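You operate a simulated robot arm through the tools that you are given. There is no shell and no other tool. Be economical: measure what you need, move in short steps, check, and stop when the job is done.

The job below is to be done with a simulated two-armed robot. You get a single attempt, and the scene is never put back.

JOB
Put three of the short leads from the top of the grey table on the shelf under the long teal bench. Take the blue bobbin and put it on top of the silver bend roller on the top of the grey table. Put the red wire ring on the top of the wooden table. Put the 6 lead from the top of the grey table on the lid of the top blue box and the 16 lead on the right rubber pad. Any order will do.

Only the result counts: the job must be done as asked and must still hold three seconds after the hand-in. Knocking over, shifting, dropping, spilling or breaking anything else fails it. Lids that push on must go on centred and level and be pressed home; caps that screw on are set level and turned clockwise until they are tight.

ROBOT AND FRAMES
Two 6-joint arms with two-finger grippers on one trunk, on a base that drives. Base frame: it is fixed to the floor where the robot stands at the start and does not move with it; the origin is under the middle of the robot, x ahead of it, y to its left, z up; the surface under the hand at the start is at about z = 0.8. Readings come in m, rad, newtons and seconds.
The left shoulder is at the start at [0.06, 0.143, 0.85], the right one opposite. With the tool pointing down near the work surface each hand reaches from about 0.3 to 0.72 m from the robot's upright axis, wherever it stands, measured 20 degrees to its own side. Places, roughly: bend roller [2.25, 0, 0.75]; blue bobbin (6x6x5 cm) [0.5, -0.4, 0.8]; lead [1.25, 0, 0.75]; lid of the top blue box [-2.2, -2, 1]; red wire ring [1.5, -0.5, 0.75]; right rubber pad (24x24 cm) [3.74, 0.52, 0.8]; shelf under the long teal bench [2, 1.7, 0.2]; short lead [0.75, 0.25, 0.75]; top of the wooden table [-1.6, -0.2, 0.8]. Payload 2.45 kg a hand.
Tool frame (each hand has its own): the origin (TCP) lies between the finger pads and is the grasp point; the fingertips stand 0.026 m ahead of it; z points along the fingers, y is the line along which they close. The gripper opens to 0.096 m. The gripper's body begins 0.069 m behind the TCP.
Orientation is that of the tool frame in the base frame, as a unit quaternion [x, y, z, w]. With the fingers straight down and closing along the base's y, the tool's x points along the base's -x, its y along +y and its z along -z.

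CONTROLS
- The arms move only by the tool arm_command. It takes "left_rows", "right_rows" or both (then of equal length, played together; a hand with none holds still); each is a list that holds one entry, the list of rows, each a list of 7 numbers: the shift along the tool's x, y, z in units of 40 mm (1.0 is 40 mm), then the turn, a rotation vector about the tool's x, y, z in units of 5 degrees (1.0 is 5 degrees), then the finger opening in m, from 0 to 0.096. In form: [[[tx, ty, tz, ax, ay, az, fingers], ...]]. A call has 1 to 12 rows; each row shifts and turns the commanded pose from where the row before left it, along the tool's axes as they then stand. A call with a number of a shift or a turn outside -1 to 1 is refused whole. Rows are played at 5 a second. More than 0.05 m and 0.15 rad between two rows, or a gripper value outside its range, and nothing of the call is played. Where a pose cannot be reached the arm comes as near as it can. A force on the tool above 40 N (or 10 N above the force at the start of the call, whichever is more), or a blocked arm, ends the call early, and 0.2 s more pass. The fingers move at their own pace and stop on an object; they squeeze with about 45 N. The grip force told is the motor's: it shows also when the fingers shut on nothing. Time passes only in rows, and 0.2 s behind the last, so rows that do not move let the fingers close. The reply holds the time, the measured pose of the TCP, the force on the tool along the base axes, the opening and the grip force, in the units named above and with some noise, with the torque about the TCP (base axes, N m) and any sound that the robot's microphone picked up.
- Cameras (640 x 400 px; columns grow to the right, rows downward): "scene" is now at [0.0854, 0.0514, 1.4317]; the picture's right is [0.91, -0.41, -0.00], its down [-0.38, -0.84, -0.38] and it looks along [0.16, 0.35, -0.92] (base axes); focal length 214 px, centre (320, 200). "left" rides on the left gripper at [0.082, -0.003, -0.098] in its tool frame; the picture's right is [0.04, 1.00, 0.00], its down [-0.73, 0.03, -0.68] and it looks along [-0.68, 0.03, 0.73] (tool axes); focal length 256 px, centre (320, 200). "right" rides on the right gripper at [0.081, 0.003, -0.098] in its tool frame; the picture's right is [-0.04, 1.00, 0.00], its down [-0.73, -0.03, -0.68] and it looks along [-0.68, -0.03, 0.73] (tool axes); focal length 256 px, centre (320, 200). There is no depth. A picture from a camera that has moved, and an enlarged one, comes with that camera's place and axes in the base frame and with its lens.
- snapshot(camera): a new picture of that camera. No time passes.
- lift_body(by): slides the trunk up (or, below 0, down) by that many m; the arms and the scene camera ride with it, the base frame stays. It gives what a move gives, with no picture.
- roll_base(legs): drives the robot by 1 to 6 legs, each [ahead, turn to the left] in m and rad, along the robot's own axes; the way and the turn of a leg run together, so that a leg with both is an arc; at most 1.5 m and 3.142 rad a leg. The arms and the cameras ride along, it lands a little off, and it stops where it bumps. It gives what a move gives.
- turn_head(pan, tilt): turns the head with the scene camera to pan (to the left, within 1.501 rad either way) and tilt (down, from -0.506 to 1.204), counted from straight ahead of the robot. It gives what a move gives.
- enlarge(camera, box): a new picture of the part [left, top, right, bottom] of that camera's present view, enlarged. No time passes.
- close_job(): hands the job in; it is judged then, once.

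Go step by step. Nothing tells you exact positions but the pictures and the camera data: compare them with the known pose of the tool, close in by small moves and look again before you grip or let go. The budget is 207 turns and 202 pictures, counting those below and the enlarged ones. Unless the task says otherwise, let go and move clear before handing in, and close with one line.

The tools are called after "Call:" as name(argument=value, ...) on one line, values as JSON. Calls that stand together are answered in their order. arm_command: Moves the arms, as the interface text tells. Its arguments: {"type":"object","properties":{"left_rows":{"type":"array"},"right_rows":{"type":"array"}},"required":[]} The other tools are called the same way: lift_body (by) slides the trunk up or down; roll_base (legs) drives the base; turn_head (pan, tilt) turns the head that bears the scene camera; snapshot (camera) takes a picture; enlarge (camera, box) takes an enlarged picture of a part of a camera's view; close_job () hands the job in.

At the start:

```text
time: 0.0
left_tool_pos: [0.4559, 0.2109, 1.1298]
left_tcp_rot: [-0.003, 1.0, -0.002, 0.001]
left_force: [0.4, 0.1, -0.2]
left_wrist_torque: [0.01, -0.02, 0.0]
left_gripper_width: 0.0961
left_grip_force: 0.0
right_tool_pos: [0.5134, -0.1887, 1.0342]
right_tcp_rot: [-0.004, 1.0, 0.0, 0.0]
right_force: [-0.3, 0.2, 0.0]
right_wrist_torque: [0.0, 0.0, -0.04]
right_gripper_width: 0.0961
right_grip_force: 0.1
trunk travel left (down, up): [-0.475, 0.115]
robot x, y, heading: [0.0017, 0.0005, 0.002]
head pan, tilt: [1.15, 1.178]
```

scene: 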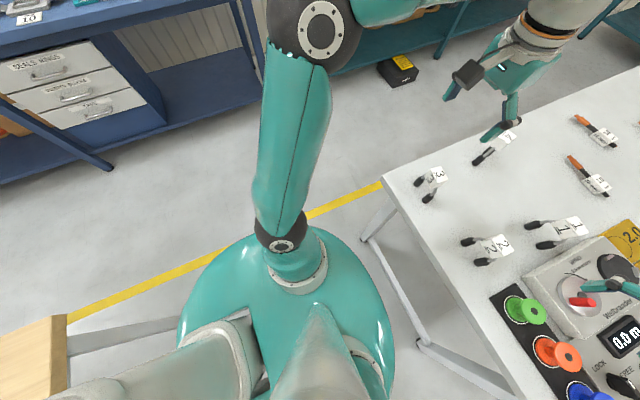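
right: 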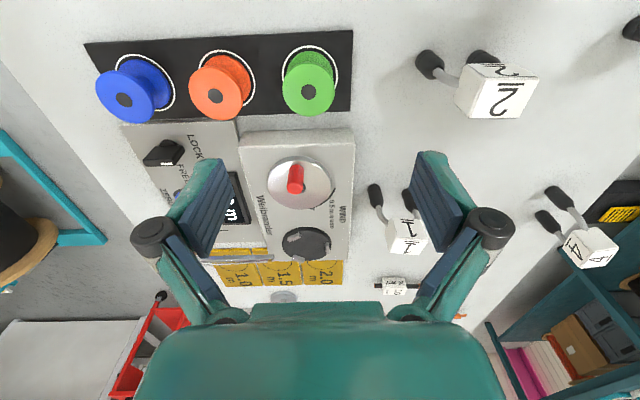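
left: 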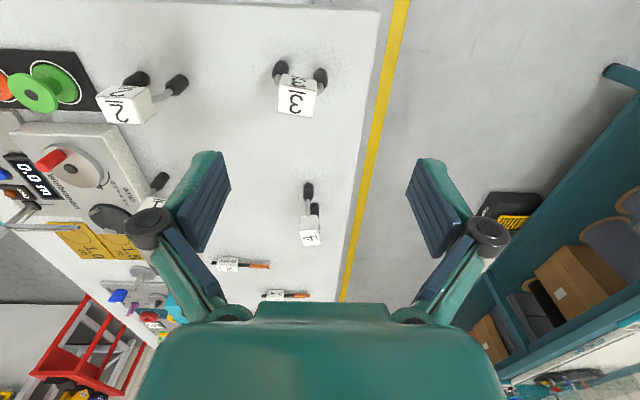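

I see a grey table ahead with leads, a meter and bobbins. I'll look around with the head first.

Call:
turn_head(pan=0, tilt=0.6)

Call:
snapshot(camera="scene")

```text
time: 1.4
left_tool_pos: [0.4555, 0.21, 1.1307]
left_tcp_rot: [-0.003, 1.0, -0.001, 0.0]
left_force: [-0.4, 0.4, 0.7]
left_wrist_torque: [-0.02, -0.03, -0.01]
left_gripper_width: 0.0962
left_grip_force: 0.1
right_tool_pos: [0.513, -0.1881, 1.0357]
right_tcp_rot: [-0.004, 1.0, 0.0, 0.0]
right_force: [-0.2, 0.0, -0.3]
right_wrist_torque: [0.02, 0.02, 0.0]
right_gripper_width: 0.0959
right_grip_force: 0.1
trunk travel left (down, up): [-0.475, 0.115]
robot x, y, heading: [0.0023, 0.0024, 0.001]
head pan, tilt: [0.0, 0.6]
```

```text
198 pictures are left
camera scene: at [0.1503, -0.0011, 1.475], right [0.0, -1.0, 0.0], down [-0.57, 0.0, -0.82], along [0.82, 0.0, -0.57], focal length 214 px, centre (320, 200)
```

scene: 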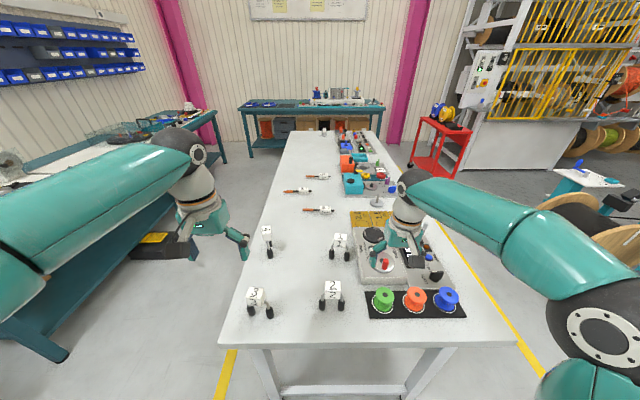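

Call:
enlarge(camera="scene", box=[220, 120, 420, 245])

Call:
enlarge(camera="scene", box=[220, 210, 480, 360])

Call:
enlarge(camera="scene", box=[400, 80, 640, 230])

```text
3.20 times, centred on (320, 182) of scene
camera zoom: at [0.1503, -0.0011, 1.475], right [0.0, -1.0, 0.0], down [-0.57, 0.0, -0.82], along [0.82, 0.0, -0.57], focal length 686 px, centre (320, 256)
```

zoom: 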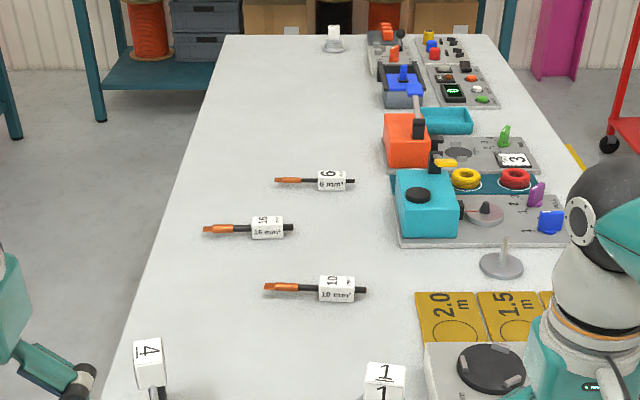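

```text
2.46 times, centred on (350, 285) of scene
camera zoom: at [0.1503, -0.0011, 1.475], right [0.0, -1.0, 0.0], down [-0.57, 0.0, -0.82], along [0.82, 0.0, -0.57], focal length 528 px, centre (246, -9)
```

zoom: 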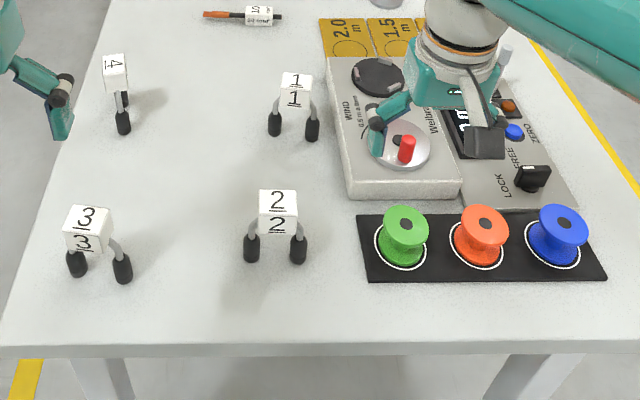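

```text
2.67 times, centred on (520, 155) of scene
camera zoom: at [0.1503, -0.0011, 1.475], right [0.0, -1.0, 0.0], down [-0.57, 0.0, -0.82], along [0.82, 0.0, -0.57], focal length 572 px, centre (-213, 320)
```

zoom: 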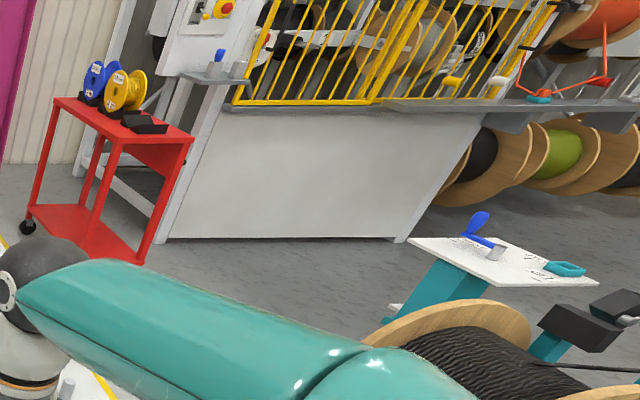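

Call:
enlarge(camera="left", box=[230, 40, 390, 260])

Call:
turn_head(pan=0.9, tilt=0.3)

Call:
snapshot(camera="scene")

```text
1.82 times, centred on (310, 150) of left
camera zoom: at [0.3741, 0.2063, 1.2289], right [-0.05, 1.0, 0.0], down [0.73, 0.03, 0.68], along [0.68, 0.03, -0.73], focal length 465 px, centre (338, 291)
```

zoom: 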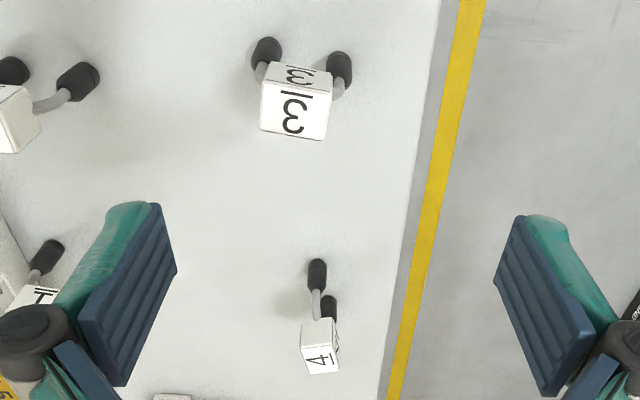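

```text
time: 2.6
left_tool_pos: [0.4553, 0.2104, 1.1299]
left_tcp_rot: [-0.003, 1.0, -0.001, 0.0]
left_force: [0.7, 0.9, -0.4]
left_wrist_torque: [0.03, -0.01, 0.0]
left_gripper_width: 0.0959
left_grip_force: 0.0
right_tool_pos: [0.513, -0.1885, 1.0338]
right_tcp_rot: [-0.003, 1.0, 0.0, 0.001]
right_force: [0.6, 0.4, -0.2]
right_wrist_torque: [-0.03, -0.02, 0.01]
right_gripper_width: 0.096
right_grip_force: 0.1
trunk travel left (down, up): [-0.475, 0.115]
robot x, y, heading: [-0.0024, -0.0017, 0.002]
head pan, tilt: [0.901, 0.3]
```

```text
193 pictures are left
camera scene: at [0.1199, 0.0719, 1.5025], right [0.78, -0.62, 0.0], down [-0.18, -0.23, -0.96], along [0.59, 0.75, -0.3], focal length 214 px, centre (320, 200)
```

scene: 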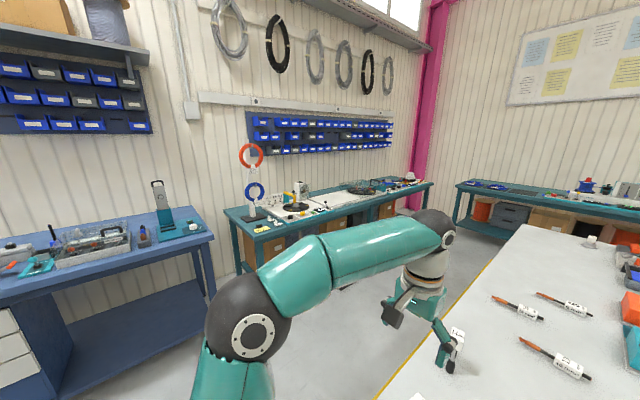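

Call:
turn_head(pan=0.25, tilt=0.9)

Call:
enlarge(camera="scene", box=[240, 100, 440, 225])

```text
time: 3.6
left_tool_pos: [0.4544, 0.2113, 1.1297]
left_tcp_rot: [-0.003, 1.0, 0.0, 0.0]
left_force: [0.6, 0.6, -0.2]
left_wrist_torque: [0.0, 0.0, -0.02]
left_gripper_width: 0.096
left_grip_force: 0.1
right_tool_pos: [0.5145, -0.1889, 1.0357]
right_tcp_rot: [-0.004, 1.0, 0.0, 0.0]
right_force: [0.2, -0.1, 0.4]
right_wrist_torque: [0.01, 0.02, 0.02]
right_gripper_width: 0.096
right_grip_force: 0.0
trunk travel left (down, up): [-0.475, 0.115]
robot x, y, heading: [-0.0008, -0.0016, 0.002]
head pan, tilt: [0.25, 0.901]
```

```text
3.20 times, centred on (340, 162) of scene
camera zoom: at [0.135, 0.0175, 1.4503], right [0.25, -0.97, 0.0], down [-0.76, -0.19, -0.62], along [0.6, 0.15, -0.78], focal length 686 px, centre (256, 320)
```

zoom: 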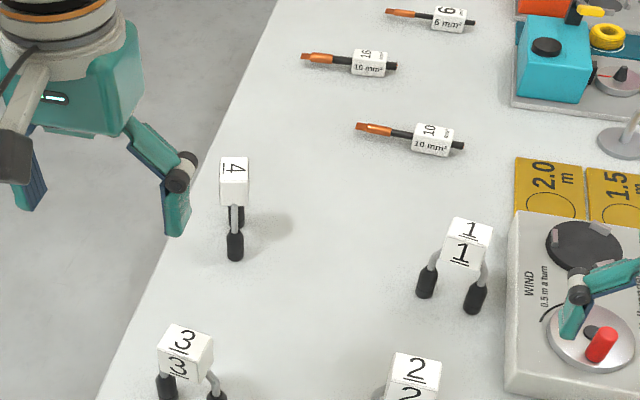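

Call:
arm_command(left_rows=[[[0, 0, 0, 0, 0, 1, 0.096], [0, 0, 0, 0, 0, 1, 0.096], [0, 0, 0, 0, 0, 1, 0.096], [0, 0, 0, 0, 0, 1, 0.096], [0, 0, 0, 0, 0, 1, 0.096], [0, 0, 0, 0, 0, 1, 0.096], [0, 0, 0, 0, 0, 1, 0.096], [0, 0, 0, 0, 0, 1, 0.096], [0, 0, 0, 0, 0, 1, 0.096], [0, 0, 0, 0, 0, 1, 0.096], [0, 0, 0, 0, 0, 1, 0.096], [0, 0, 0, 0, 0, 1, 0.096]]], right_rows=[[[-0.13, -0.96, 0.3, 0, 0, 0, 0.096], [-0.13, -0.96, 0.3, 0, 0, 0, 0.096], [-0.13, -0.96, 0.3, 0, 0, 0, 0.096], [-0.13, -0.96, 0.3, 0, 0, 0, 0.096], [-0.13, -0.96, 0.3, 0, 0, 0, 0.096], [-0.13, -0.96, 0.3, 0, 0, 0, 0.096], [0, 0, 0, 0, 0, 0, 0.096], [0, 0, 0, 0, 0, 0, 0.096], [0, 0, 0, 0, 0, 0, 0.096], [0, 0, 0, 0, 0, 0, 0.096], [0, 0, 0, 0, 0, 0, 0.096], [0, 0, 0, 0, 0, 0, 0.096]]])

Call:
snapshot(camera="right")

Call:
snapshot(camera="left")

```text
time: 6.2
left_tool_pos: [0.4549, 0.2113, 1.1301]
left_tcp_rot: [0.497, 0.868, -0.001, 0.001]
left_force: [-0.2, 0.5, -0.5]
left_wrist_torque: [-0.03, 0.0, 0.0]
left_gripper_width: 0.0962
left_grip_force: 0.0
right_tool_pos: [0.5471, -0.4191, 0.9629]
right_tcp_rot: [-0.003, 1.0, 0.001, 0.0]
right_force: [0.3, -0.1, -0.3]
right_wrist_torque: [-0.02, -0.04, 0.02]
right_gripper_width: 0.096
right_grip_force: 0.1
trunk travel left (down, up): [-0.475, 0.115]
robot x, y, heading: [0.002, 0.0021, -0.0]
head pan, tilt: [0.25, 0.901]
```

```text
191 pictures are left
camera right: at [0.4659, -0.4161, 1.062], right [0.03, 1.0, 0.0], down [0.73, -0.02, 0.68], along [0.68, -0.02, -0.73], focal length 256 px, centre (320, 200)
```

right: 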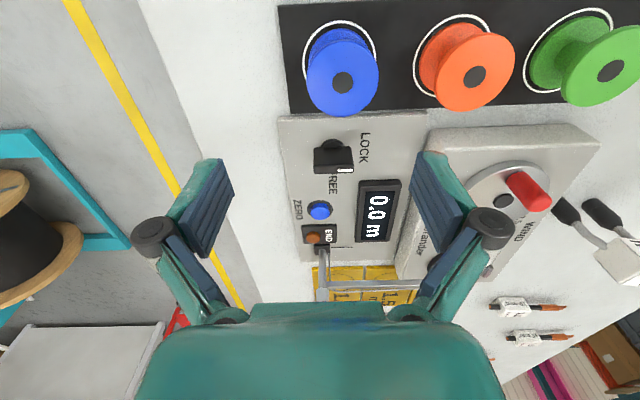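

```text
190 pictures are left
camera left: at [0.4116, 0.2791, 1.2288], right [0.84, 0.54, 0.0], down [0.4, -0.62, 0.68], along [0.37, -0.57, -0.73], focal length 256 px, centre (320, 200)
```

left: 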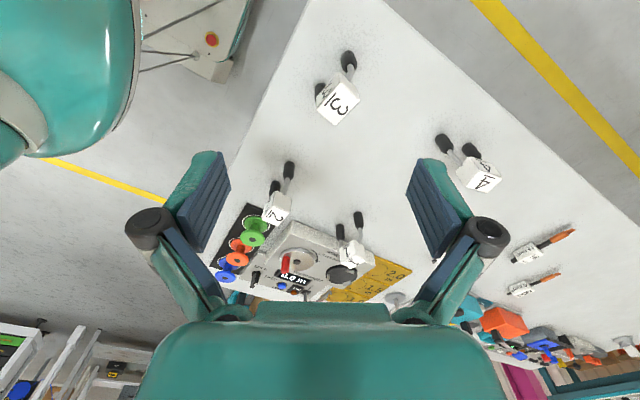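

Call:
arm_command(left_rows=[[[0, 0, 0, 0, 0, 1, 0.096], [0, 0, 0, 0, 0, 1, 0.096], [0, 0, 0, 0, 0, 1, 0.096], [0, 0, 0, 0, 0, 1, 0.096], [0, 0, 0, 0, 0, 1, 0.096], [0, 0, 0, 0, 0, 1, 0.096]]], right_rows=[[[0.35, 0.48, 0, 0, 0, 0, 0.096], [0, 0, 0.8, 0, 0, 0, 0.096], [0, 0, 0.6, 0, 0, 0, 0.096], [0, 0, 0, 0, 0, 0, 0.096], [0, 0, 0, 0, 0, 0, 0.096], [0, 0, 0, 0, 0, 0, 0.096]]])

Call:
snapshot(camera="right")

Call:
turn_head(pan=-0.6, tilt=0.9)

Call:
snapshot(camera="scene")

```text
time: 7.6
left_tool_pos: [0.4554, 0.2102, 1.1302]
left_tcp_rot: [0.705, 0.709, -0.001, 0.0]
left_force: [0.8, -0.2, 0.1]
left_wrist_torque: [0.0, 0.0, 0.03]
left_gripper_width: 0.096
left_grip_force: 0.0
right_tool_pos: [0.5326, -0.3989, 0.9076]
right_tcp_rot: [-0.003, 1.0, 0.0, 0.0]
right_force: [0.2, -0.2, 0.5]
right_wrist_torque: [0.02, 0.03, -0.01]
right_gripper_width: 0.0961
right_grip_force: 0.0
trunk travel left (down, up): [-0.475, 0.115]
robot x, y, heading: [-0.0016, -0.0009, 0.0]
head pan, tilt: [0.25, 0.901]
```

```text
189 pictures are left
camera right: at [0.4513, -0.3969, 1.0065], right [0.03, 1.0, 0.0], down [0.73, -0.02, 0.68], along [0.68, -0.02, -0.73], focal length 256 px, centre (320, 200)
```

right: 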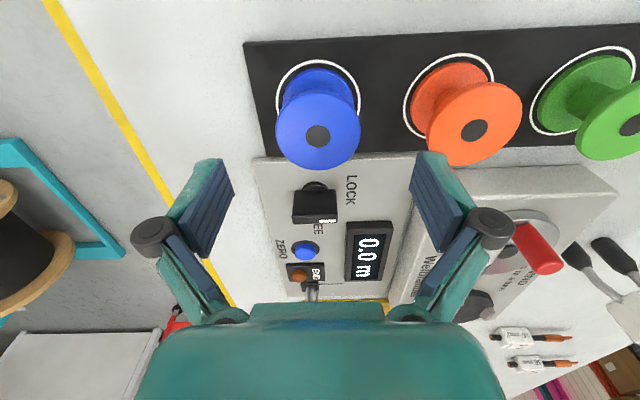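

```text
time: 8.8
left_tool_pos: [0.4557, 0.2111, 1.131]
left_tcp_rot: [0.704, 0.71, 0.0, 0.0]
left_force: [1.0, 0.2, -0.2]
left_wrist_torque: [0.0, 0.01, 0.02]
left_gripper_width: 0.0956
left_grip_force: 0.1
right_tool_pos: [0.5334, -0.4003, 0.9073]
right_tcp_rot: [-0.004, 1.0, -0.001, -0.001]
right_force: [-0.3, -0.2, -0.3]
right_wrist_torque: [-0.04, -0.01, 0.02]
right_gripper_width: 0.096
right_grip_force: 0.1
trunk travel left (down, up): [-0.475, 0.115]
robot x, y, heading: [0.0004, -0.0004, 0.002]
head pan, tilt: [-0.6, 0.901]
```

```text
188 pictures are left
camera scene: at [0.1243, -0.0438, 1.4502], right [-0.56, -0.83, 0.0], down [-0.65, 0.44, -0.62], along [0.51, -0.35, -0.78], focal length 214 px, centre (320, 200)
```

scene: 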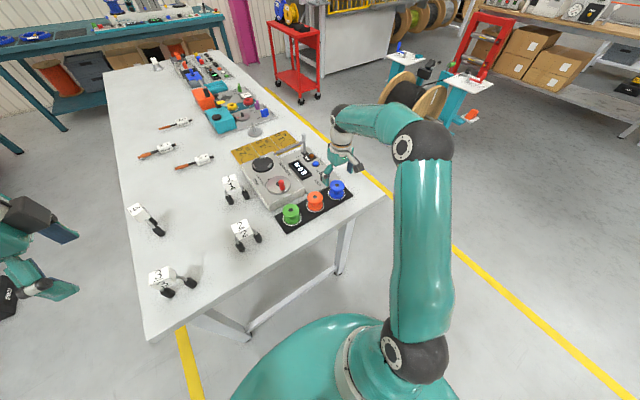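

Call:
arm_command(right_rows=[[[0, 0, 0.6, 0, 0, 0, 0.096], [0, 0, 0.6, 0, 0, 0, 0.096], [0, 0, 0.48, 0, 0, 0, 0.096], [0, 0, 0, 0, 0, 0, 0.096], [0, 0, 0, 0, 0, 0, 0.096], [0, 0, 0, 0, 0, 0, 0.096], [0, 0, 0, 0, 0, 0, 0.096]]], left_rows=[[[-0.9, 0.225, 0.3, 0, 0, 0, 0.096], [-0.9, 0.225, 0.3, 0, 0, 0, 0.096], [-0.9, 0.225, 0.3, 0, 0, 0, 0.096], [-0.9, 0.225, 0.3, 0, 0, 0, 0.096], [-0.9, 0.225, 0.3, 0, 0, 0, 0.096], [-0.9, 0.225, 0.3, 0, 0, 0, 0.096], [-0.9, 0.225, 0.3, 0, 0, 0, 0.096]]])

Call:
snapshot(camera="right")

Call:
snapshot(camera="left")

```text
time: 10.4
left_tool_pos: [0.5198, -0.0421, 1.0458]
left_tcp_rot: [0.705, 0.709, 0.0, 0.0]
left_force: [1.1, -0.8, -0.4]
left_wrist_torque: [0.01, 0.05, 0.01]
left_gripper_width: 0.0959
left_grip_force: 0.1
right_tool_pos: [0.5329, -0.401, 0.8398]
right_tcp_rot: [-0.004, 1.0, 0.0, -0.001]
right_force: [0.8, 0.6, 0.0]
right_wrist_torque: [0.03, 0.0, 0.03]
right_gripper_width: 0.0961
right_grip_force: 0.1
trunk travel left (down, up): [-0.475, 0.115]
robot x, y, heading: [0.0016, 0.0003, -0.002]
head pan, tilt: [-0.6, 0.901]
```

```text
187 pictures are left
camera right: at [0.4521, -0.3981, 0.9377], right [0.03, 1.0, 0.0], down [0.73, -0.02, 0.68], along [0.68, -0.02, -0.74], focal length 256 px, centre (320, 200)
```

right: 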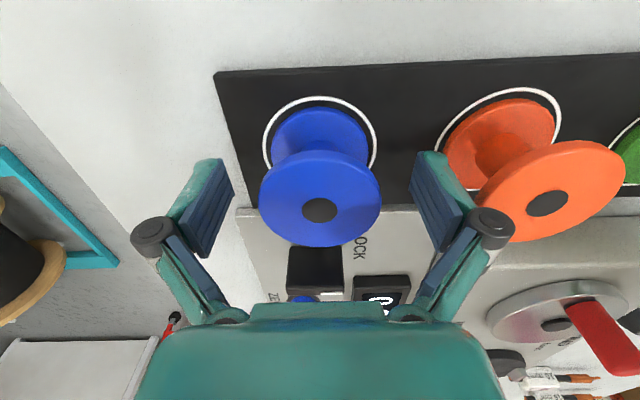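

```text
186 pictures are left
camera left: at [0.5168, 0.0381, 1.1439], right [1.0, 0.05, 0.0], down [0.03, -0.73, 0.68], along [0.03, -0.68, -0.73], focal length 256 px, centre (320, 200)
```

left: 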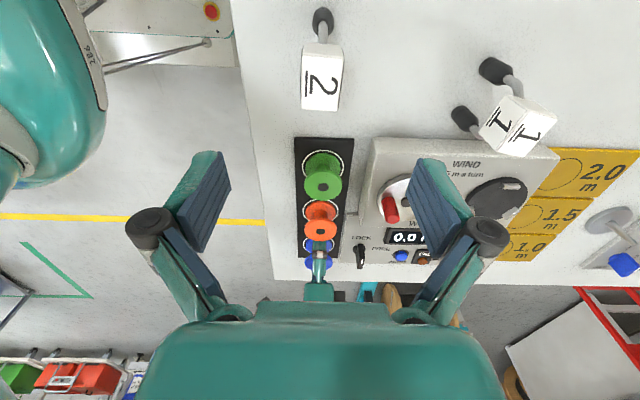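

Call:
arm_command(right_rows=[[[0, 0, 0, 0, 0, 0, 0.04], [0, 0, 0, 0, 0, 0, 0.04], [0, 0, 0, 0, 0, 0, 0.04], [0, 0, 0, 0, 0, 0, 0.04]]], left_rows=[[[0, 0, 0.95, 0, 0, 0, 0.096], [0, 0, 0.95, 0, 0, 0, 0.096], [0, 0, 0.5, 0, 0, 0, 0.096], [0, 0, 0, 0, 0, 0, 0.096]]])

Call:
snapshot(camera="left")

Call:
enlarge(camera="scene", box=[120, 130, 360, 280])

```text
time: 11.4
left_tool_pos: [0.5198, -0.0412, 0.9481]
left_tcp_rot: [0.705, 0.709, 0.0, 0.0]
left_force: [-0.4, 1.4, -0.5]
left_wrist_torque: [0.02, 0.01, -0.01]
left_gripper_width: 0.0962
left_grip_force: 0.0
right_tool_pos: [0.5336, -0.4007, 0.84]
right_tcp_rot: [-0.003, 1.0, 0.0, 0.001]
right_force: [-0.2, 0.9, 0.1]
right_wrist_torque: [-0.02, 0.0, 0.01]
right_gripper_width: 0.0529
right_grip_force: 45.4
trunk travel left (down, up): [-0.475, 0.115]
robot x, y, heading: [0.0001, 0.0062, 0.003]
head pan, tilt: [-0.6, 0.901]
```

```text
185 pictures are left
camera left: at [0.5168, 0.0395, 1.0478], right [1.0, 0.05, 0.0], down [0.03, -0.73, 0.68], along [0.03, -0.68, -0.73], focal length 256 px, centre (320, 200)
```

left: 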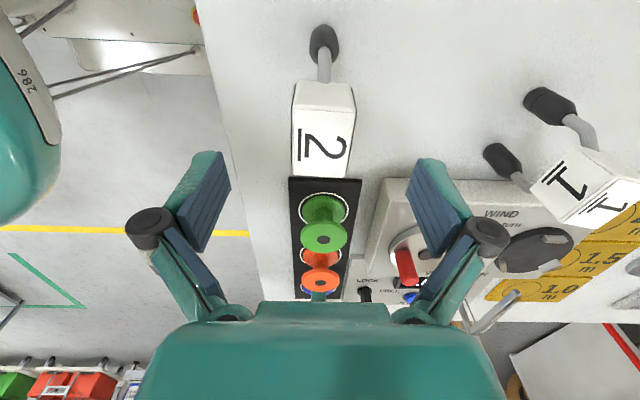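

```text
2.67 times, centred on (240, 205) of scene
camera zoom: at [0.1243, -0.0438, 1.4502], right [-0.56, -0.83, 0.0], down [-0.65, 0.44, -0.62], along [0.51, -0.35, -0.78], focal length 572 px, centre (533, 187)
```

zoom: 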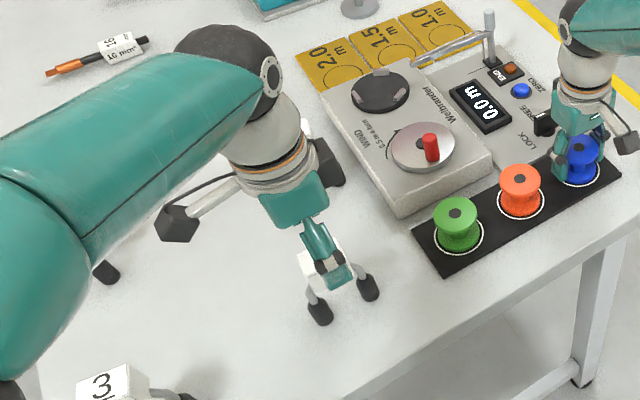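

Call:
arm_command(left_rows=[[[0, 0.05, 0.8, 0, 0, 0, 0.096], [0, 0, 0.72, 0, 0, 0, 0.096], [0, 0, 0, 0, 0, 0, 0.096], [0, 0, 0, 0, 0, 0, 0.02], [0, 0, 0, 0, 0, 0, 0.02], [0, 0, 0, 0, 0, 0, 0.02], [0, 0, 0, 0, 0, 0, 0.02]]])

Call:
snapshot(camera="left")

```text
time: 13.0
left_tool_pos: [0.5222, -0.0404, 0.8888]
left_tcp_rot: [0.705, 0.709, -0.001, 0.0]
left_force: [-0.7, 0.5, 1.0]
left_wrist_torque: [0.07, -0.03, -0.03]
left_gripper_width: 0.0321
left_grip_force: 44.5
right_tool_pos: [0.5331, -0.401, 0.84]
right_tcp_rot: [-0.003, 1.0, 0.0, 0.0]
right_force: [-0.1, -0.2, 0.2]
right_wrist_torque: [-0.02, -0.02, 0.05]
right_gripper_width: 0.0531
right_grip_force: 45.1
trunk travel left (down, up): [-0.475, 0.115]
robot x, y, heading: [-0.0005, -0.0004, -0.001]
head pan, tilt: [-0.6, 0.901]
```

```text
183 pictures are left
camera left: at [0.5191, 0.0392, 0.9872], right [1.0, 0.05, 0.0], down [0.03, -0.73, 0.68], along [0.03, -0.68, -0.73], focal length 256 px, centre (320, 200)
```

left: 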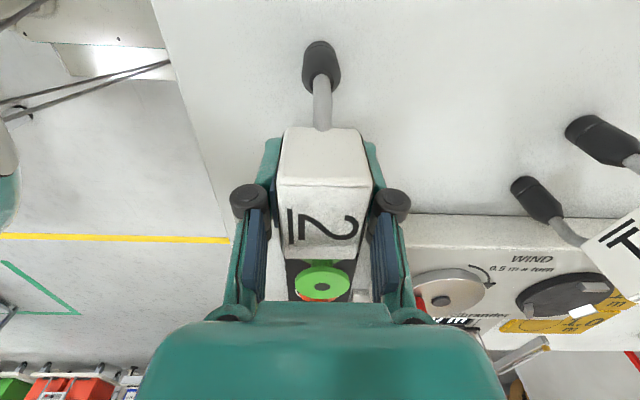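

Call:
arm_command(left_rows=[[[0, 0, -1, 0, 0, 0, 0.02], [0, 0, -1, 0, 0, 0, 0.02], [0, 0, -1, 0, 0, 0, 0.02], [0, 0, -1, 0, 0, 0, 0.02], [0, 0, -1, 0, 0, 0, 0.02], [1, 0, 0, 0, 0, 0, 0.02], [1, 0, 0, 0, 0, 0, 0.02], [1, 0, 0, 0, 0, 0, 0.02], [1, 0, 0, 0, 0, 0, 0.02], [1, 0, 0, 0, 0, 0, 0.02], [1, 0, 0, 0, 0, 0, 0.02], [0, 0, 0, 0, 0, 0, 0.02]]], right_rows=[[[0, 0, -1, 0, 0, 0, 0.04], [0, 0, -1, 0, 0, 0, 0.04], [0, 0, -1, 0, 0, 0, 0.04], [0, 0, -1, 0, 0, 0, 0.04], [0, 0, -1, 0, 0, 0, 0.04], [0.8, 0, 0, 0, 0, 0, 0.04], [0.8, 0, 0, 0, 0, 0, 0.04], [0.8, 0, 0, 0, 0, 0, 0.04], [0, 0, 0, 0, 0, 0, 0.04], [0, 0, 0, 0, 0, 0, 0.04], [0, 0, 0, 0, 0, 0, 0.04], [0, 0, 0, 0, 0, 0, 0.04]]])

Call:
turn_head(pan=1.3, tilt=0.5)

Call:
snapshot(camera="scene")

```text
time: 15.6
left_tool_pos: [0.5216, 0.1974, 1.0913]
left_tcp_rot: [0.706, 0.709, 0.0, 0.001]
left_force: [-0.4, -0.6, -1.4]
left_wrist_torque: [0.01, -0.02, 0.02]
left_gripper_width: 0.0322
left_grip_force: 45.2
right_tool_pos: [0.4358, -0.3999, 1.0383]
right_tcp_rot: [-0.003, 1.0, 0.001, 0.0]
right_force: [-0.5, 1.0, -0.4]
right_wrist_torque: [0.02, -0.01, -0.03]
right_gripper_width: 0.0528
right_grip_force: 44.8
trunk travel left (down, up): [-0.475, 0.115]
robot x, y, heading: [0.0014, 0.0025, -0.001]
head pan, tilt: [-0.6, 0.901]
```

```text
time: 17.4
left_tool_pos: [0.5224, 0.1976, 1.0896]
left_tcp_rot: [0.705, 0.709, 0.0, 0.0]
left_force: [0.2, -0.2, -1.3]
left_wrist_torque: [-0.02, 0.0, 0.02]
left_gripper_width: 0.0321
left_grip_force: 45.1
right_tool_pos: [0.437, -0.4006, 1.0386]
right_tcp_rot: [-0.003, 1.0, 0.001, 0.0]
right_force: [0.2, 0.0, -0.2]
right_wrist_torque: [-0.04, 0.01, 0.02]
right_gripper_width: 0.0532
right_grip_force: 45.0
trunk travel left (down, up): [-0.475, 0.115]
robot x, y, heading: [-0.0004, 0.0022, -0.001]
head pan, tilt: [1.3, 0.499]
```

```text
182 pictures are left
camera scene: at [0.0864, 0.0864, 1.4841], right [0.96, -0.27, 0.0], down [-0.13, -0.46, -0.88], along [0.23, 0.85, -0.48], focal length 214 px, centre (320, 200)
```

scene: 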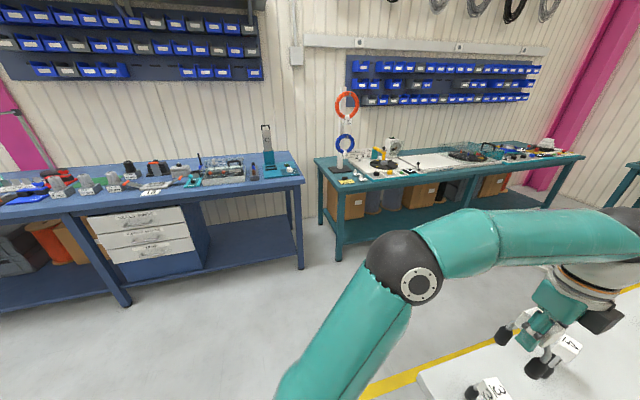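

Call:
roll_base(legs=[[0, 1.5708], [0.85, 0], [0, -1.5708], [1.4, 0]])

Call:
turn_head(pan=-0.7, tilt=0.6)

Call:
snapshot(camera="scene")

Call:
turn_head(pan=0.9, tilt=0.7)

Call:
snapshot(camera="scene")

```text
time: 21.2
left_tool_pos: [-0.0447, 0.5633, 1.0891]
left_tcp_rot: [0.138, 0.99, -0.001, 0.003]
left_force: [0.4, 0.5, -2.3]
left_wrist_torque: [-0.01, -0.04, -0.01]
left_gripper_width: 0.0321
left_grip_force: 44.7
right_tool_pos: [0.5076, 0.3154, 1.0395]
right_tcp_rot: [-0.605, 0.796, -0.001, 0.0]
right_force: [-1.5, 1.5, 0.4]
right_wrist_torque: [-0.04, -0.05, 0.01]
right_gripper_width: 0.053
right_grip_force: 45.4
trunk travel left (down, up): [-0.475, 0.115]
robot x, y, heading: [0.0532, -0.0061, 1.324]
head pan, tilt: [1.3, 0.499]
stopped in leg 1: the robot was blocked; the commanded pose is now the measured one
```

```text
time: 23.1
left_tool_pos: [-0.0429, 0.5602, 1.0907]
left_tcp_rot: [0.138, 0.99, 0.0, 0.001]
left_force: [-0.4, -0.1, -0.8]
left_wrist_torque: [-0.01, -0.05, -0.02]
left_gripper_width: 0.0322
left_grip_force: 44.9
right_tool_pos: [0.5091, 0.313, 1.0388]
right_tcp_rot: [-0.604, 0.797, 0.0, 0.0]
right_force: [0.2, -0.3, -0.9]
right_wrist_torque: [-0.01, -0.01, 0.03]
right_gripper_width: 0.0529
right_grip_force: 45.2
trunk travel left (down, up): [-0.475, 0.115]
robot x, y, heading: [0.0552, -0.0125, 1.328]
head pan, tilt: [-0.7, 0.6]
```

```text
181 pictures are left
camera scene: at [0.1407, 0.0971, 1.475], right [0.59, -0.81, 0.0], down [-0.46, -0.33, -0.82], along [0.67, 0.48, -0.57], focal length 214 px, centre (320, 200)
```

scene: 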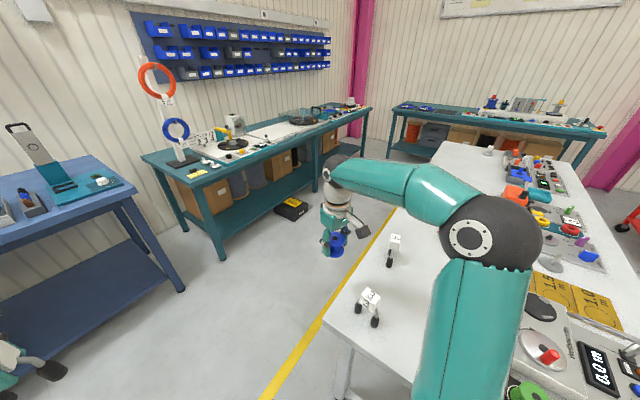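

```text
time: 24.8
left_tool_pos: [-0.0419, 0.5601, 1.0905]
left_tcp_rot: [0.138, 0.99, -0.001, 0.001]
left_force: [0.6, -0.5, -1.9]
left_wrist_torque: [0.0, 0.02, -0.03]
left_gripper_width: 0.0322
left_grip_force: 44.6
right_tool_pos: [0.5084, 0.3131, 1.0404]
right_tcp_rot: [-0.604, 0.797, -0.001, -0.001]
right_force: [0.3, 0.2, -0.6]
right_wrist_torque: [0.0, 0.03, 0.01]
right_gripper_width: 0.0531
right_grip_force: 44.9
trunk travel left (down, up): [-0.475, 0.115]
robot x, y, heading: [0.054, -0.0125, 1.326]
head pan, tilt: [0.901, 0.7]
```

```text
180 pictures are left
camera scene: at [0.0174, 0.1128, 1.4664], right [0.79, 0.61, 0.0], down [0.39, -0.51, -0.76], along [-0.47, 0.61, -0.64], focal length 214 px, centre (320, 200)
```

scene: 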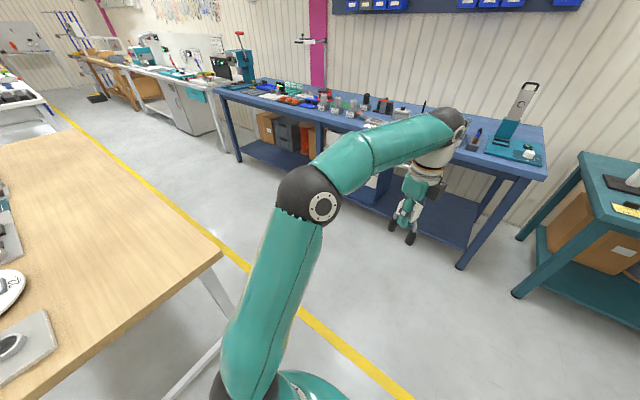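

Call:
turn_head(pan=1.5, tilt=1.2)

Call:
snapshot(camera="scene")

Call:
turn_head(pan=-1.5, tilt=1.2)

Call:
snapshot(camera="scene")

```text
time: 25.8
left_tool_pos: [-0.0407, 0.5611, 1.0911]
left_tcp_rot: [0.139, 0.99, 0.0, 0.001]
left_force: [-0.4, 0.3, -1.8]
left_wrist_torque: [0.0, 0.02, 0.0]
left_gripper_width: 0.0321
left_grip_force: 45.1
right_tool_pos: [0.5083, 0.3138, 1.0406]
right_tcp_rot: [-0.604, 0.797, -0.001, 0.0]
right_force: [-0.6, 0.2, -0.3]
right_wrist_torque: [0.02, 0.01, 0.01]
right_gripper_width: 0.0531
right_grip_force: 44.6
trunk travel left (down, up): [-0.475, 0.115]
robot x, y, heading: [0.0518, -0.0101, 1.321]
head pan, tilt: [1.499, 1.201]
```

```text
179 pictures are left
camera scene: at [0.0159, 0.0629, 1.4305], right [0.31, 0.95, 0.0], down [0.88, -0.29, -0.36], along [-0.34, 0.11, -0.93], focal length 214 px, centre (320, 200)
```

scene: 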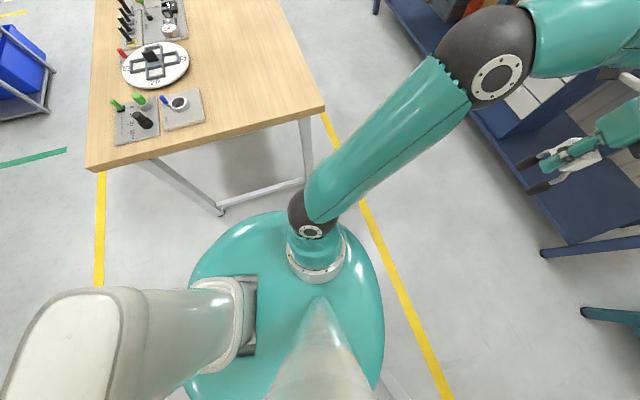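

```text
time: 28.4
left_tool_pos: [-0.0409, 0.5603, 1.0912]
left_tcp_rot: [0.138, 0.99, 0.0, 0.001]
left_force: [-0.1, -0.4, -1.9]
left_wrist_torque: [0.01, -0.03, 0.03]
left_gripper_width: 0.0321
left_grip_force: 44.8
right_tool_pos: [0.5081, 0.3121, 1.0388]
right_tcp_rot: [-0.605, 0.797, -0.001, -0.001]
right_force: [0.0, 0.1, -1.5]
right_wrist_torque: [0.0, 0.04, 0.01]
right_gripper_width: 0.0532
right_grip_force: 44.9
trunk travel left (down, up): [-0.475, 0.115]
robot x, y, heading: [0.0544, -0.0105, 1.323]
head pan, tilt: [-1.499, 1.201]
```

```text
178 pictures are left
camera scene: at [0.1241, 0.0357, 1.4304], right [-0.17, -0.98, 0.0], down [-0.92, 0.16, -0.36], along [0.36, -0.06, -0.93], focal length 214 px, centre (320, 200)
```

scene: 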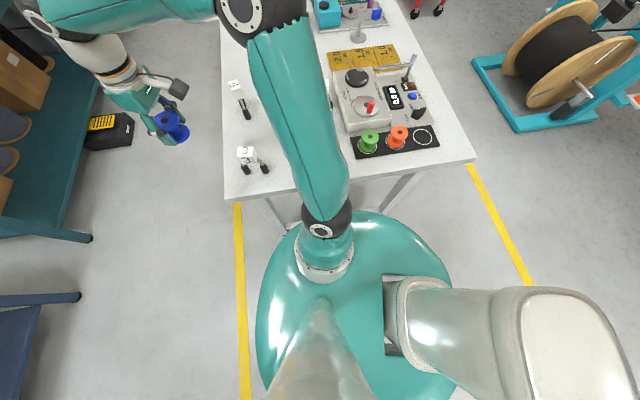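

Call:
roll_base(legs=[[0.1, 0.0]])

```text
time: 29.5
left_tool_pos: [-0.0167, 0.6595, 1.0895]
left_tcp_rot: [0.139, 0.99, 0.0, 0.0]
left_force: [-0.1, 0.5, -1.7]
left_wrist_torque: [-0.07, 0.01, 0.01]
left_gripper_width: 0.0321
left_grip_force: 45.3
right_tool_pos: [0.5331, 0.4131, 1.039]
right_tcp_rot: [-0.605, 0.796, -0.001, -0.002]
right_force: [0.1, 1.7, -1.6]
right_wrist_torque: [-0.06, -0.03, -0.01]
right_gripper_width: 0.0526
right_grip_force: 45.1
trunk travel left (down, up): [-0.475, 0.115]
robot x, y, heading: [0.0782, 0.0829, 1.322]
head pan, tilt: [-1.499, 1.201]
```

Call:
roll_base(legs=[[0, 0.35]])

```text
time: 31.1
left_tool_pos: [-0.2087, 0.591, 1.0912]
left_tcp_rot: [-0.037, 0.999, 0.0, 0.001]
left_force: [0.0, 0.2, -2.1]
left_wrist_torque: [-0.02, -0.05, 0.04]
left_gripper_width: 0.0323
left_grip_force: 44.7
right_tool_pos: [0.3935, 0.5463, 1.0405]
right_tcp_rot: [0.734, -0.68, 0.001, 0.0]
right_force: [0.4, 0.0, -2.0]
right_wrist_torque: [0.0, -0.02, 0.04]
right_gripper_width: 0.053
right_grip_force: 45.2
trunk travel left (down, up): [-0.475, 0.115]
robot x, y, heading: [0.0898, 0.0864, 1.673]
head pan, tilt: [-1.499, 1.201]
```

Call:
roll_base(legs=[[0.78, 0], [0, -1.673], [1.0, 0], [1.0, 0]])

Call:
turn_head(pan=-0.9, tilt=0.6)

Call:
snapshot(camera="scene")

Call:
turn_head(pan=1.3, tilt=0.8)

Call:
snapshot(camera="scene")

```text
time: 38.7
left_tool_pos: [0.4287, 1.2837, 1.0926]
left_tcp_rot: [0.578, 0.816, 0.0, -0.001]
left_force: [1.0, -0.5, -1.2]
left_wrist_torque: [0.05, 0.07, 0.0]
left_gripper_width: 0.0324
left_grip_force: 45.0
right_tool_pos: [0.543, 0.6901, 1.04]
right_tcp_rot: [-0.17, 0.985, 0.0, -0.001]
right_force: [-0.1, -0.4, -1.2]
right_wrist_torque: [0.02, 0.03, -0.03]
right_gripper_width: 0.0529
right_grip_force: 44.5
trunk travel left (down, up): [-0.475, 0.115]
robot x, y, heading: [0.0005, 0.9093, 0.328]
head pan, tilt: [-1.499, 1.201]
stopped in leg 2: the robot was blocked; the commanded pose is now the measured one
```

```text
time: 39.7
left_tool_pos: [0.4259, 1.2872, 1.0923]
left_tcp_rot: [0.578, 0.816, 0.001, 0.0]
left_force: [-0.5, 0.4, -2.2]
left_wrist_torque: [0.0, 0.0, 0.0]
left_gripper_width: 0.0322
left_grip_force: 45.1
right_tool_pos: [0.5403, 0.6932, 1.0422]
right_tcp_rot: [-0.169, 0.986, 0.0, 0.0]
right_force: [0.6, 0.3, -0.7]
right_wrist_torque: [-0.01, -0.02, 0.01]
right_gripper_width: 0.0532
right_grip_force: 45.2
trunk travel left (down, up): [-0.475, 0.115]
robot x, y, heading: [-0.0047, 0.9113, 0.326]
head pan, tilt: [-0.901, 0.6]
```

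```text
177 pictures are left
camera scene: at [0.1297, 0.883, 1.4749], right [-0.54, -0.84, 0.0], down [-0.48, 0.31, -0.82], along [0.69, -0.45, -0.57], focal length 214 px, centre (320, 200)
```

scene: 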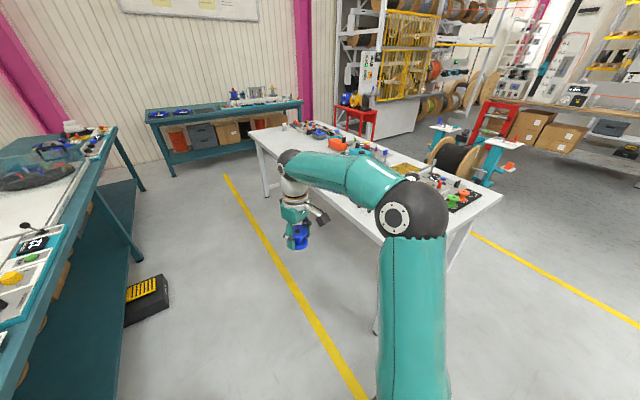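

```text
time: 41.8
left_tool_pos: [0.4259, 1.2859, 1.0936]
left_tcp_rot: [0.578, 0.816, 0.001, 0.001]
left_force: [-0.1, 1.1, -1.4]
left_wrist_torque: [-0.01, -0.01, -0.03]
left_gripper_width: 0.0321
left_grip_force: 44.7
right_tool_pos: [0.5403, 0.6924, 1.0409]
right_tcp_rot: [-0.17, 0.986, 0.0, -0.001]
right_force: [0.7, 0.1, 0.3]
right_wrist_torque: [0.01, 0.0, -0.01]
right_gripper_width: 0.0528
right_grip_force: 45.1
trunk travel left (down, up): [-0.475, 0.115]
robot x, y, heading: [-0.0052, 0.9121, 0.335]
head pan, tilt: [1.3, 0.799]
```

```text
176 pictures are left
camera scene: at [0.0505, 1.0112, 1.4581], right [1.0, 0.06, 0.0], down [0.04, -0.72, -0.7], along [-0.04, 0.7, -0.72], focal length 214 px, centre (320, 200)
```

scene: 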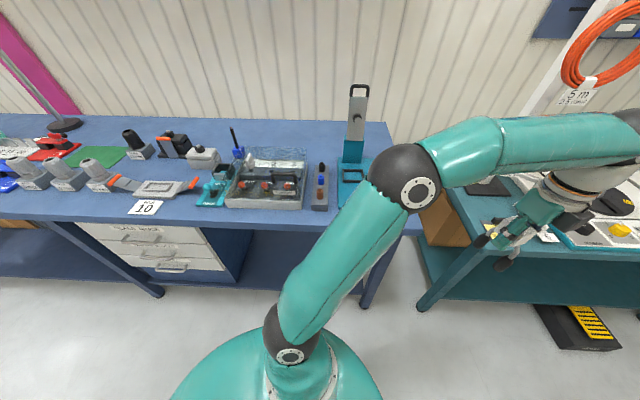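

Call:
roll_base(legs=[[0, -0.38]])

Call:
snapshot(camera="left")

```text
time: 43.5
left_tool_pos: [0.5349, 1.0986, 1.0927]
left_tcp_rot: [0.722, 0.691, 0.001, 0.001]
left_force: [0.8, 0.4, -1.6]
left_wrist_torque: [-0.03, 0.02, 0.02]
left_gripper_width: 0.032
left_grip_force: 45.0
right_tool_pos: [0.4191, 0.5054, 1.0419]
right_tcp_rot: [0.022, 1.0, 0.0, -0.001]
right_force: [-0.8, -0.5, 0.4]
right_wrist_torque: [-0.03, -0.02, 0.04]
right_gripper_width: 0.053
right_grip_force: 45.4
trunk travel left (down, up): [-0.475, 0.115]
robot x, y, heading: [-0.0078, 0.9242, -0.046]
head pan, tilt: [1.3, 0.799]
```

```text
175 pictures are left
camera left: at [0.5356, 1.1797, 1.1913], right [1.0, 0.0, 0.0], down [0.0, -0.73, 0.68], along [0.0, -0.68, -0.73], focal length 256 px, centre (320, 200)
```

left: 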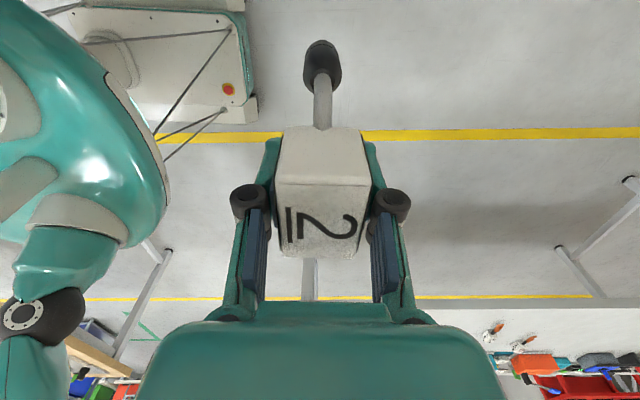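

Call:
roll_base(legs=[[1.0, 0], [1.0, 0.046]])

Call:
turn_head(pan=-1.0, tilt=0.75)

Call:
snapshot(camera="scene")

Call:
turn_head(pan=1.3, tilt=0.9)

Call:
snapshot(camera="scene")

```text
time: 53.6
left_tool_pos: [2.5461, 0.9927, 1.0931]
left_tcp_rot: [0.72, 0.694, 0.002, 0.0]
left_force: [0.0, -0.4, -1.9]
left_wrist_torque: [-0.02, 0.02, -0.03]
left_gripper_width: 0.0323
left_grip_force: 44.4
right_tool_pos: [2.4336, 0.3997, 1.0412]
right_tcp_rot: [0.018, 1.0, 0.001, -0.001]
right_force: [0.2, -0.5, -1.3]
right_wrist_torque: [0.02, -0.02, 0.02]
right_gripper_width: 0.0526
right_grip_force: 44.5
trunk travel left (down, up): [-0.475, 0.115]
robot x, y, heading: [2.0099, 0.8191, -0.045]
head pan, tilt: [1.3, 0.799]
```

```text
time: 55.8
left_tool_pos: [2.5445, 0.9931, 1.0927]
left_tcp_rot: [0.72, 0.694, 0.001, 0.0]
left_force: [-0.2, -0.2, -1.6]
left_wrist_torque: [-0.02, 0.02, 0.02]
left_gripper_width: 0.032
left_grip_force: 45.0
right_tool_pos: [2.433, 0.3996, 1.0421]
right_tcp_rot: [0.017, 1.0, -0.001, 0.0]
right_force: [-0.3, 0.3, -0.5]
right_wrist_torque: [0.01, -0.02, -0.02]
right_gripper_width: 0.0529
right_grip_force: 44.9
trunk travel left (down, up): [-0.475, 0.115]
robot x, y, heading: [2.0097, 0.8187, -0.042]
head pan, tilt: [-1.0, 0.75]
```

```text
174 pictures are left
camera scene: at [2.1116, 0.7443, 1.4621], right [-0.86, -0.5, 0.0], down [-0.34, 0.59, -0.73], along [0.37, -0.63, -0.68], focal length 214 px, centre (320, 200)
```

scene: 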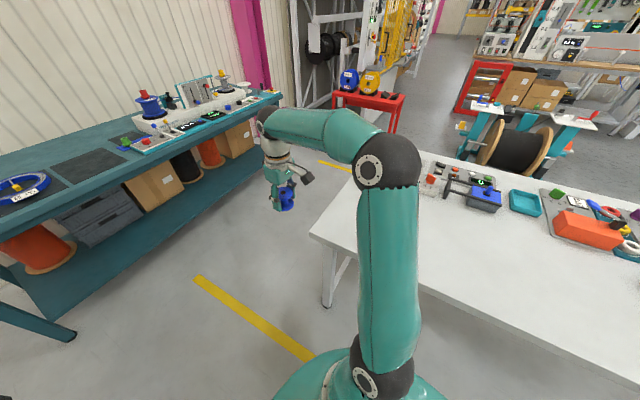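

```text
time: 57.9
left_tool_pos: [2.545, 0.9932, 1.0937]
left_tcp_rot: [0.719, 0.695, 0.0, 0.001]
left_force: [-0.8, 0.0, -1.3]
left_wrist_torque: [0.0, -0.01, -0.04]
left_gripper_width: 0.0324
left_grip_force: 44.7
right_tool_pos: [2.4343, 0.4001, 1.042]
right_tcp_rot: [0.017, 1.0, 0.0, 0.0]
right_force: [0.4, 0.2, -0.1]
right_wrist_torque: [0.0, 0.01, 0.0]
right_gripper_width: 0.053
right_grip_force: 44.6
trunk travel left (down, up): [-0.475, 0.115]
robot x, y, heading: [2.0085, 0.8185, -0.043]
head pan, tilt: [1.3, 0.901]
```

```text
173 pictures are left
camera scene: at [2.093, 0.8877, 1.4502], right [0.95, -0.31, 0.0], down [-0.24, -0.75, -0.62], along [0.19, 0.59, -0.78], focal length 214 px, centre (320, 200)
```

scene: 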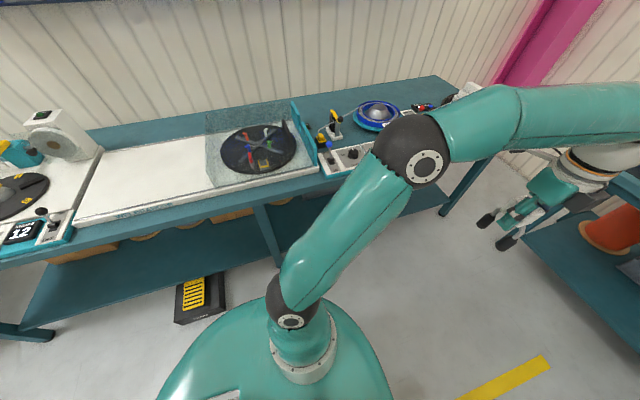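

Call:
roll_base(legs=[[0.5, 0], [0, -0.8], [0, -0.73]])

Call:
turn_head(pan=0.2, tilt=0.8)

Call:
snapshot(camera="scene")

Call:
snapshot(camera="right")

```text
time: 64.4
left_tool_pos: [2.9161, 0.4084, 1.0951]
left_tcp_rot: [0.974, 0.226, 0.0, 0.0]
left_force: [-1.0, -1.0, -1.4]
left_wrist_torque: [0.11, -0.01, -0.02]
left_gripper_width: 0.0322
left_grip_force: 44.6
right_tool_pos: [2.3406, 0.2237, 1.042]
right_tcp_rot: [0.526, 0.85, 0.001, 0.001]
right_force: [0.0, -0.4, -1.8]
right_wrist_torque: [0.01, -0.02, -0.03]
right_gripper_width: 0.0529
right_grip_force: 44.7
trunk travel left (down, up): [-0.475, 0.115]
robot x, y, heading: [2.5532, 0.8221, -1.152]
head pan, tilt: [1.3, 0.901]
stopped in leg 3: the robot was blocked; the commanded pose is now the measured one
```

```text
time: 65.7
left_tool_pos: [2.9179, 0.409, 1.095]
left_tcp_rot: [0.974, 0.228, 0.0, 0.002]
left_force: [0.2, 0.5, -3.0]
left_wrist_torque: [0.04, -0.01, 0.0]
left_gripper_width: 0.0323
left_grip_force: 44.9
right_tool_pos: [2.3424, 0.2259, 1.0441]
right_tcp_rot: [0.527, 0.85, -0.001, 0.001]
right_force: [0.0, 0.4, -0.7]
right_wrist_torque: [-0.02, -0.02, -0.02]
right_gripper_width: 0.0529
right_grip_force: 45.2
trunk travel left (down, up): [-0.475, 0.115]
robot x, y, heading: [2.5484, 0.827, -1.152]
head pan, tilt: [0.201, 0.799]
```

```text
172 pictures are left
camera scene: at [2.6233, 0.6987, 1.4581], right [-0.81, -0.58, 0.0], down [-0.42, 0.58, -0.7], along [0.41, -0.57, -0.72], focal length 214 px, centre (320, 200)
```

scene: 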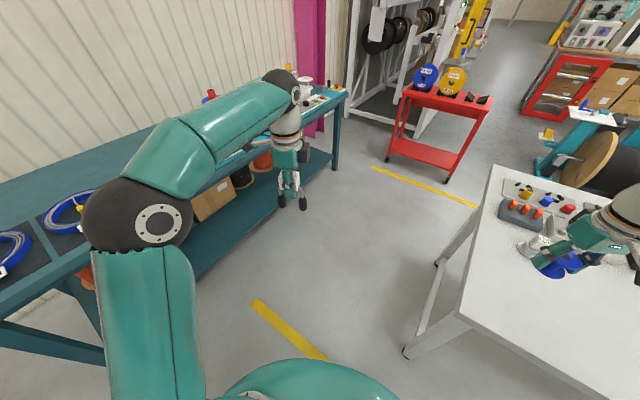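

```text
171 pictures are left
camera right: at [2.3086, 0.3008, 1.142], right [0.91, 0.41, 0.0], down [0.3, -0.67, 0.68], along [0.28, -0.62, -0.73], focal length 256 px, centre (320, 200)
```

right: 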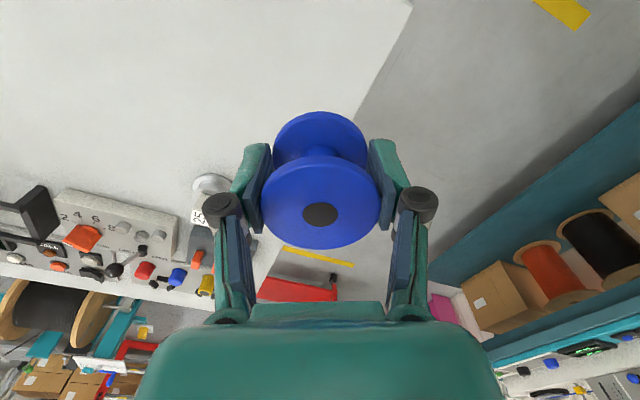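

Call:
enlarge(camera="scene", box=[480, 160, 640, 300])

Call:
enlarge(camera="right", box=[140, 140, 300, 260])

```text
2.86 times, centred on (560, 230) of scene
camera zoom: at [2.6233, 0.6987, 1.4581], right [-0.81, -0.58, 0.0], down [-0.42, 0.58, -0.7], along [0.41, -0.57, -0.72], focal length 613 px, centre (-366, 114)
```

zoom: 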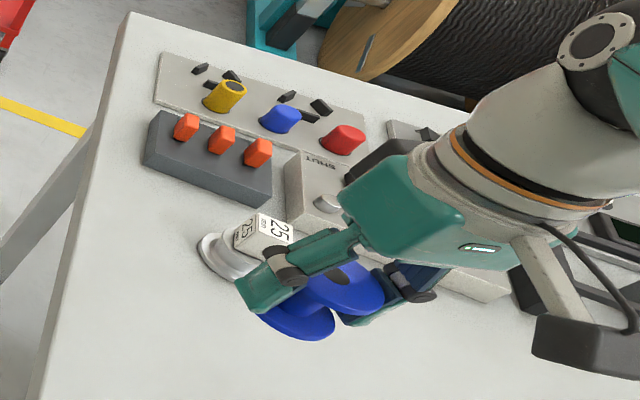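

```text
3.33 times, centred on (220, 200) of right
camera zoom: at [2.3086, 0.3008, 1.142], right [0.91, 0.41, 0.0], down [0.3, -0.67, 0.68], along [0.28, -0.62, -0.73], focal length 853 px, centre (653, 200)
```

zoom: 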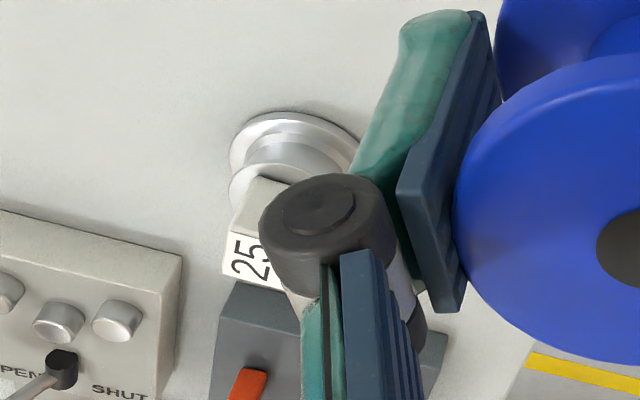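

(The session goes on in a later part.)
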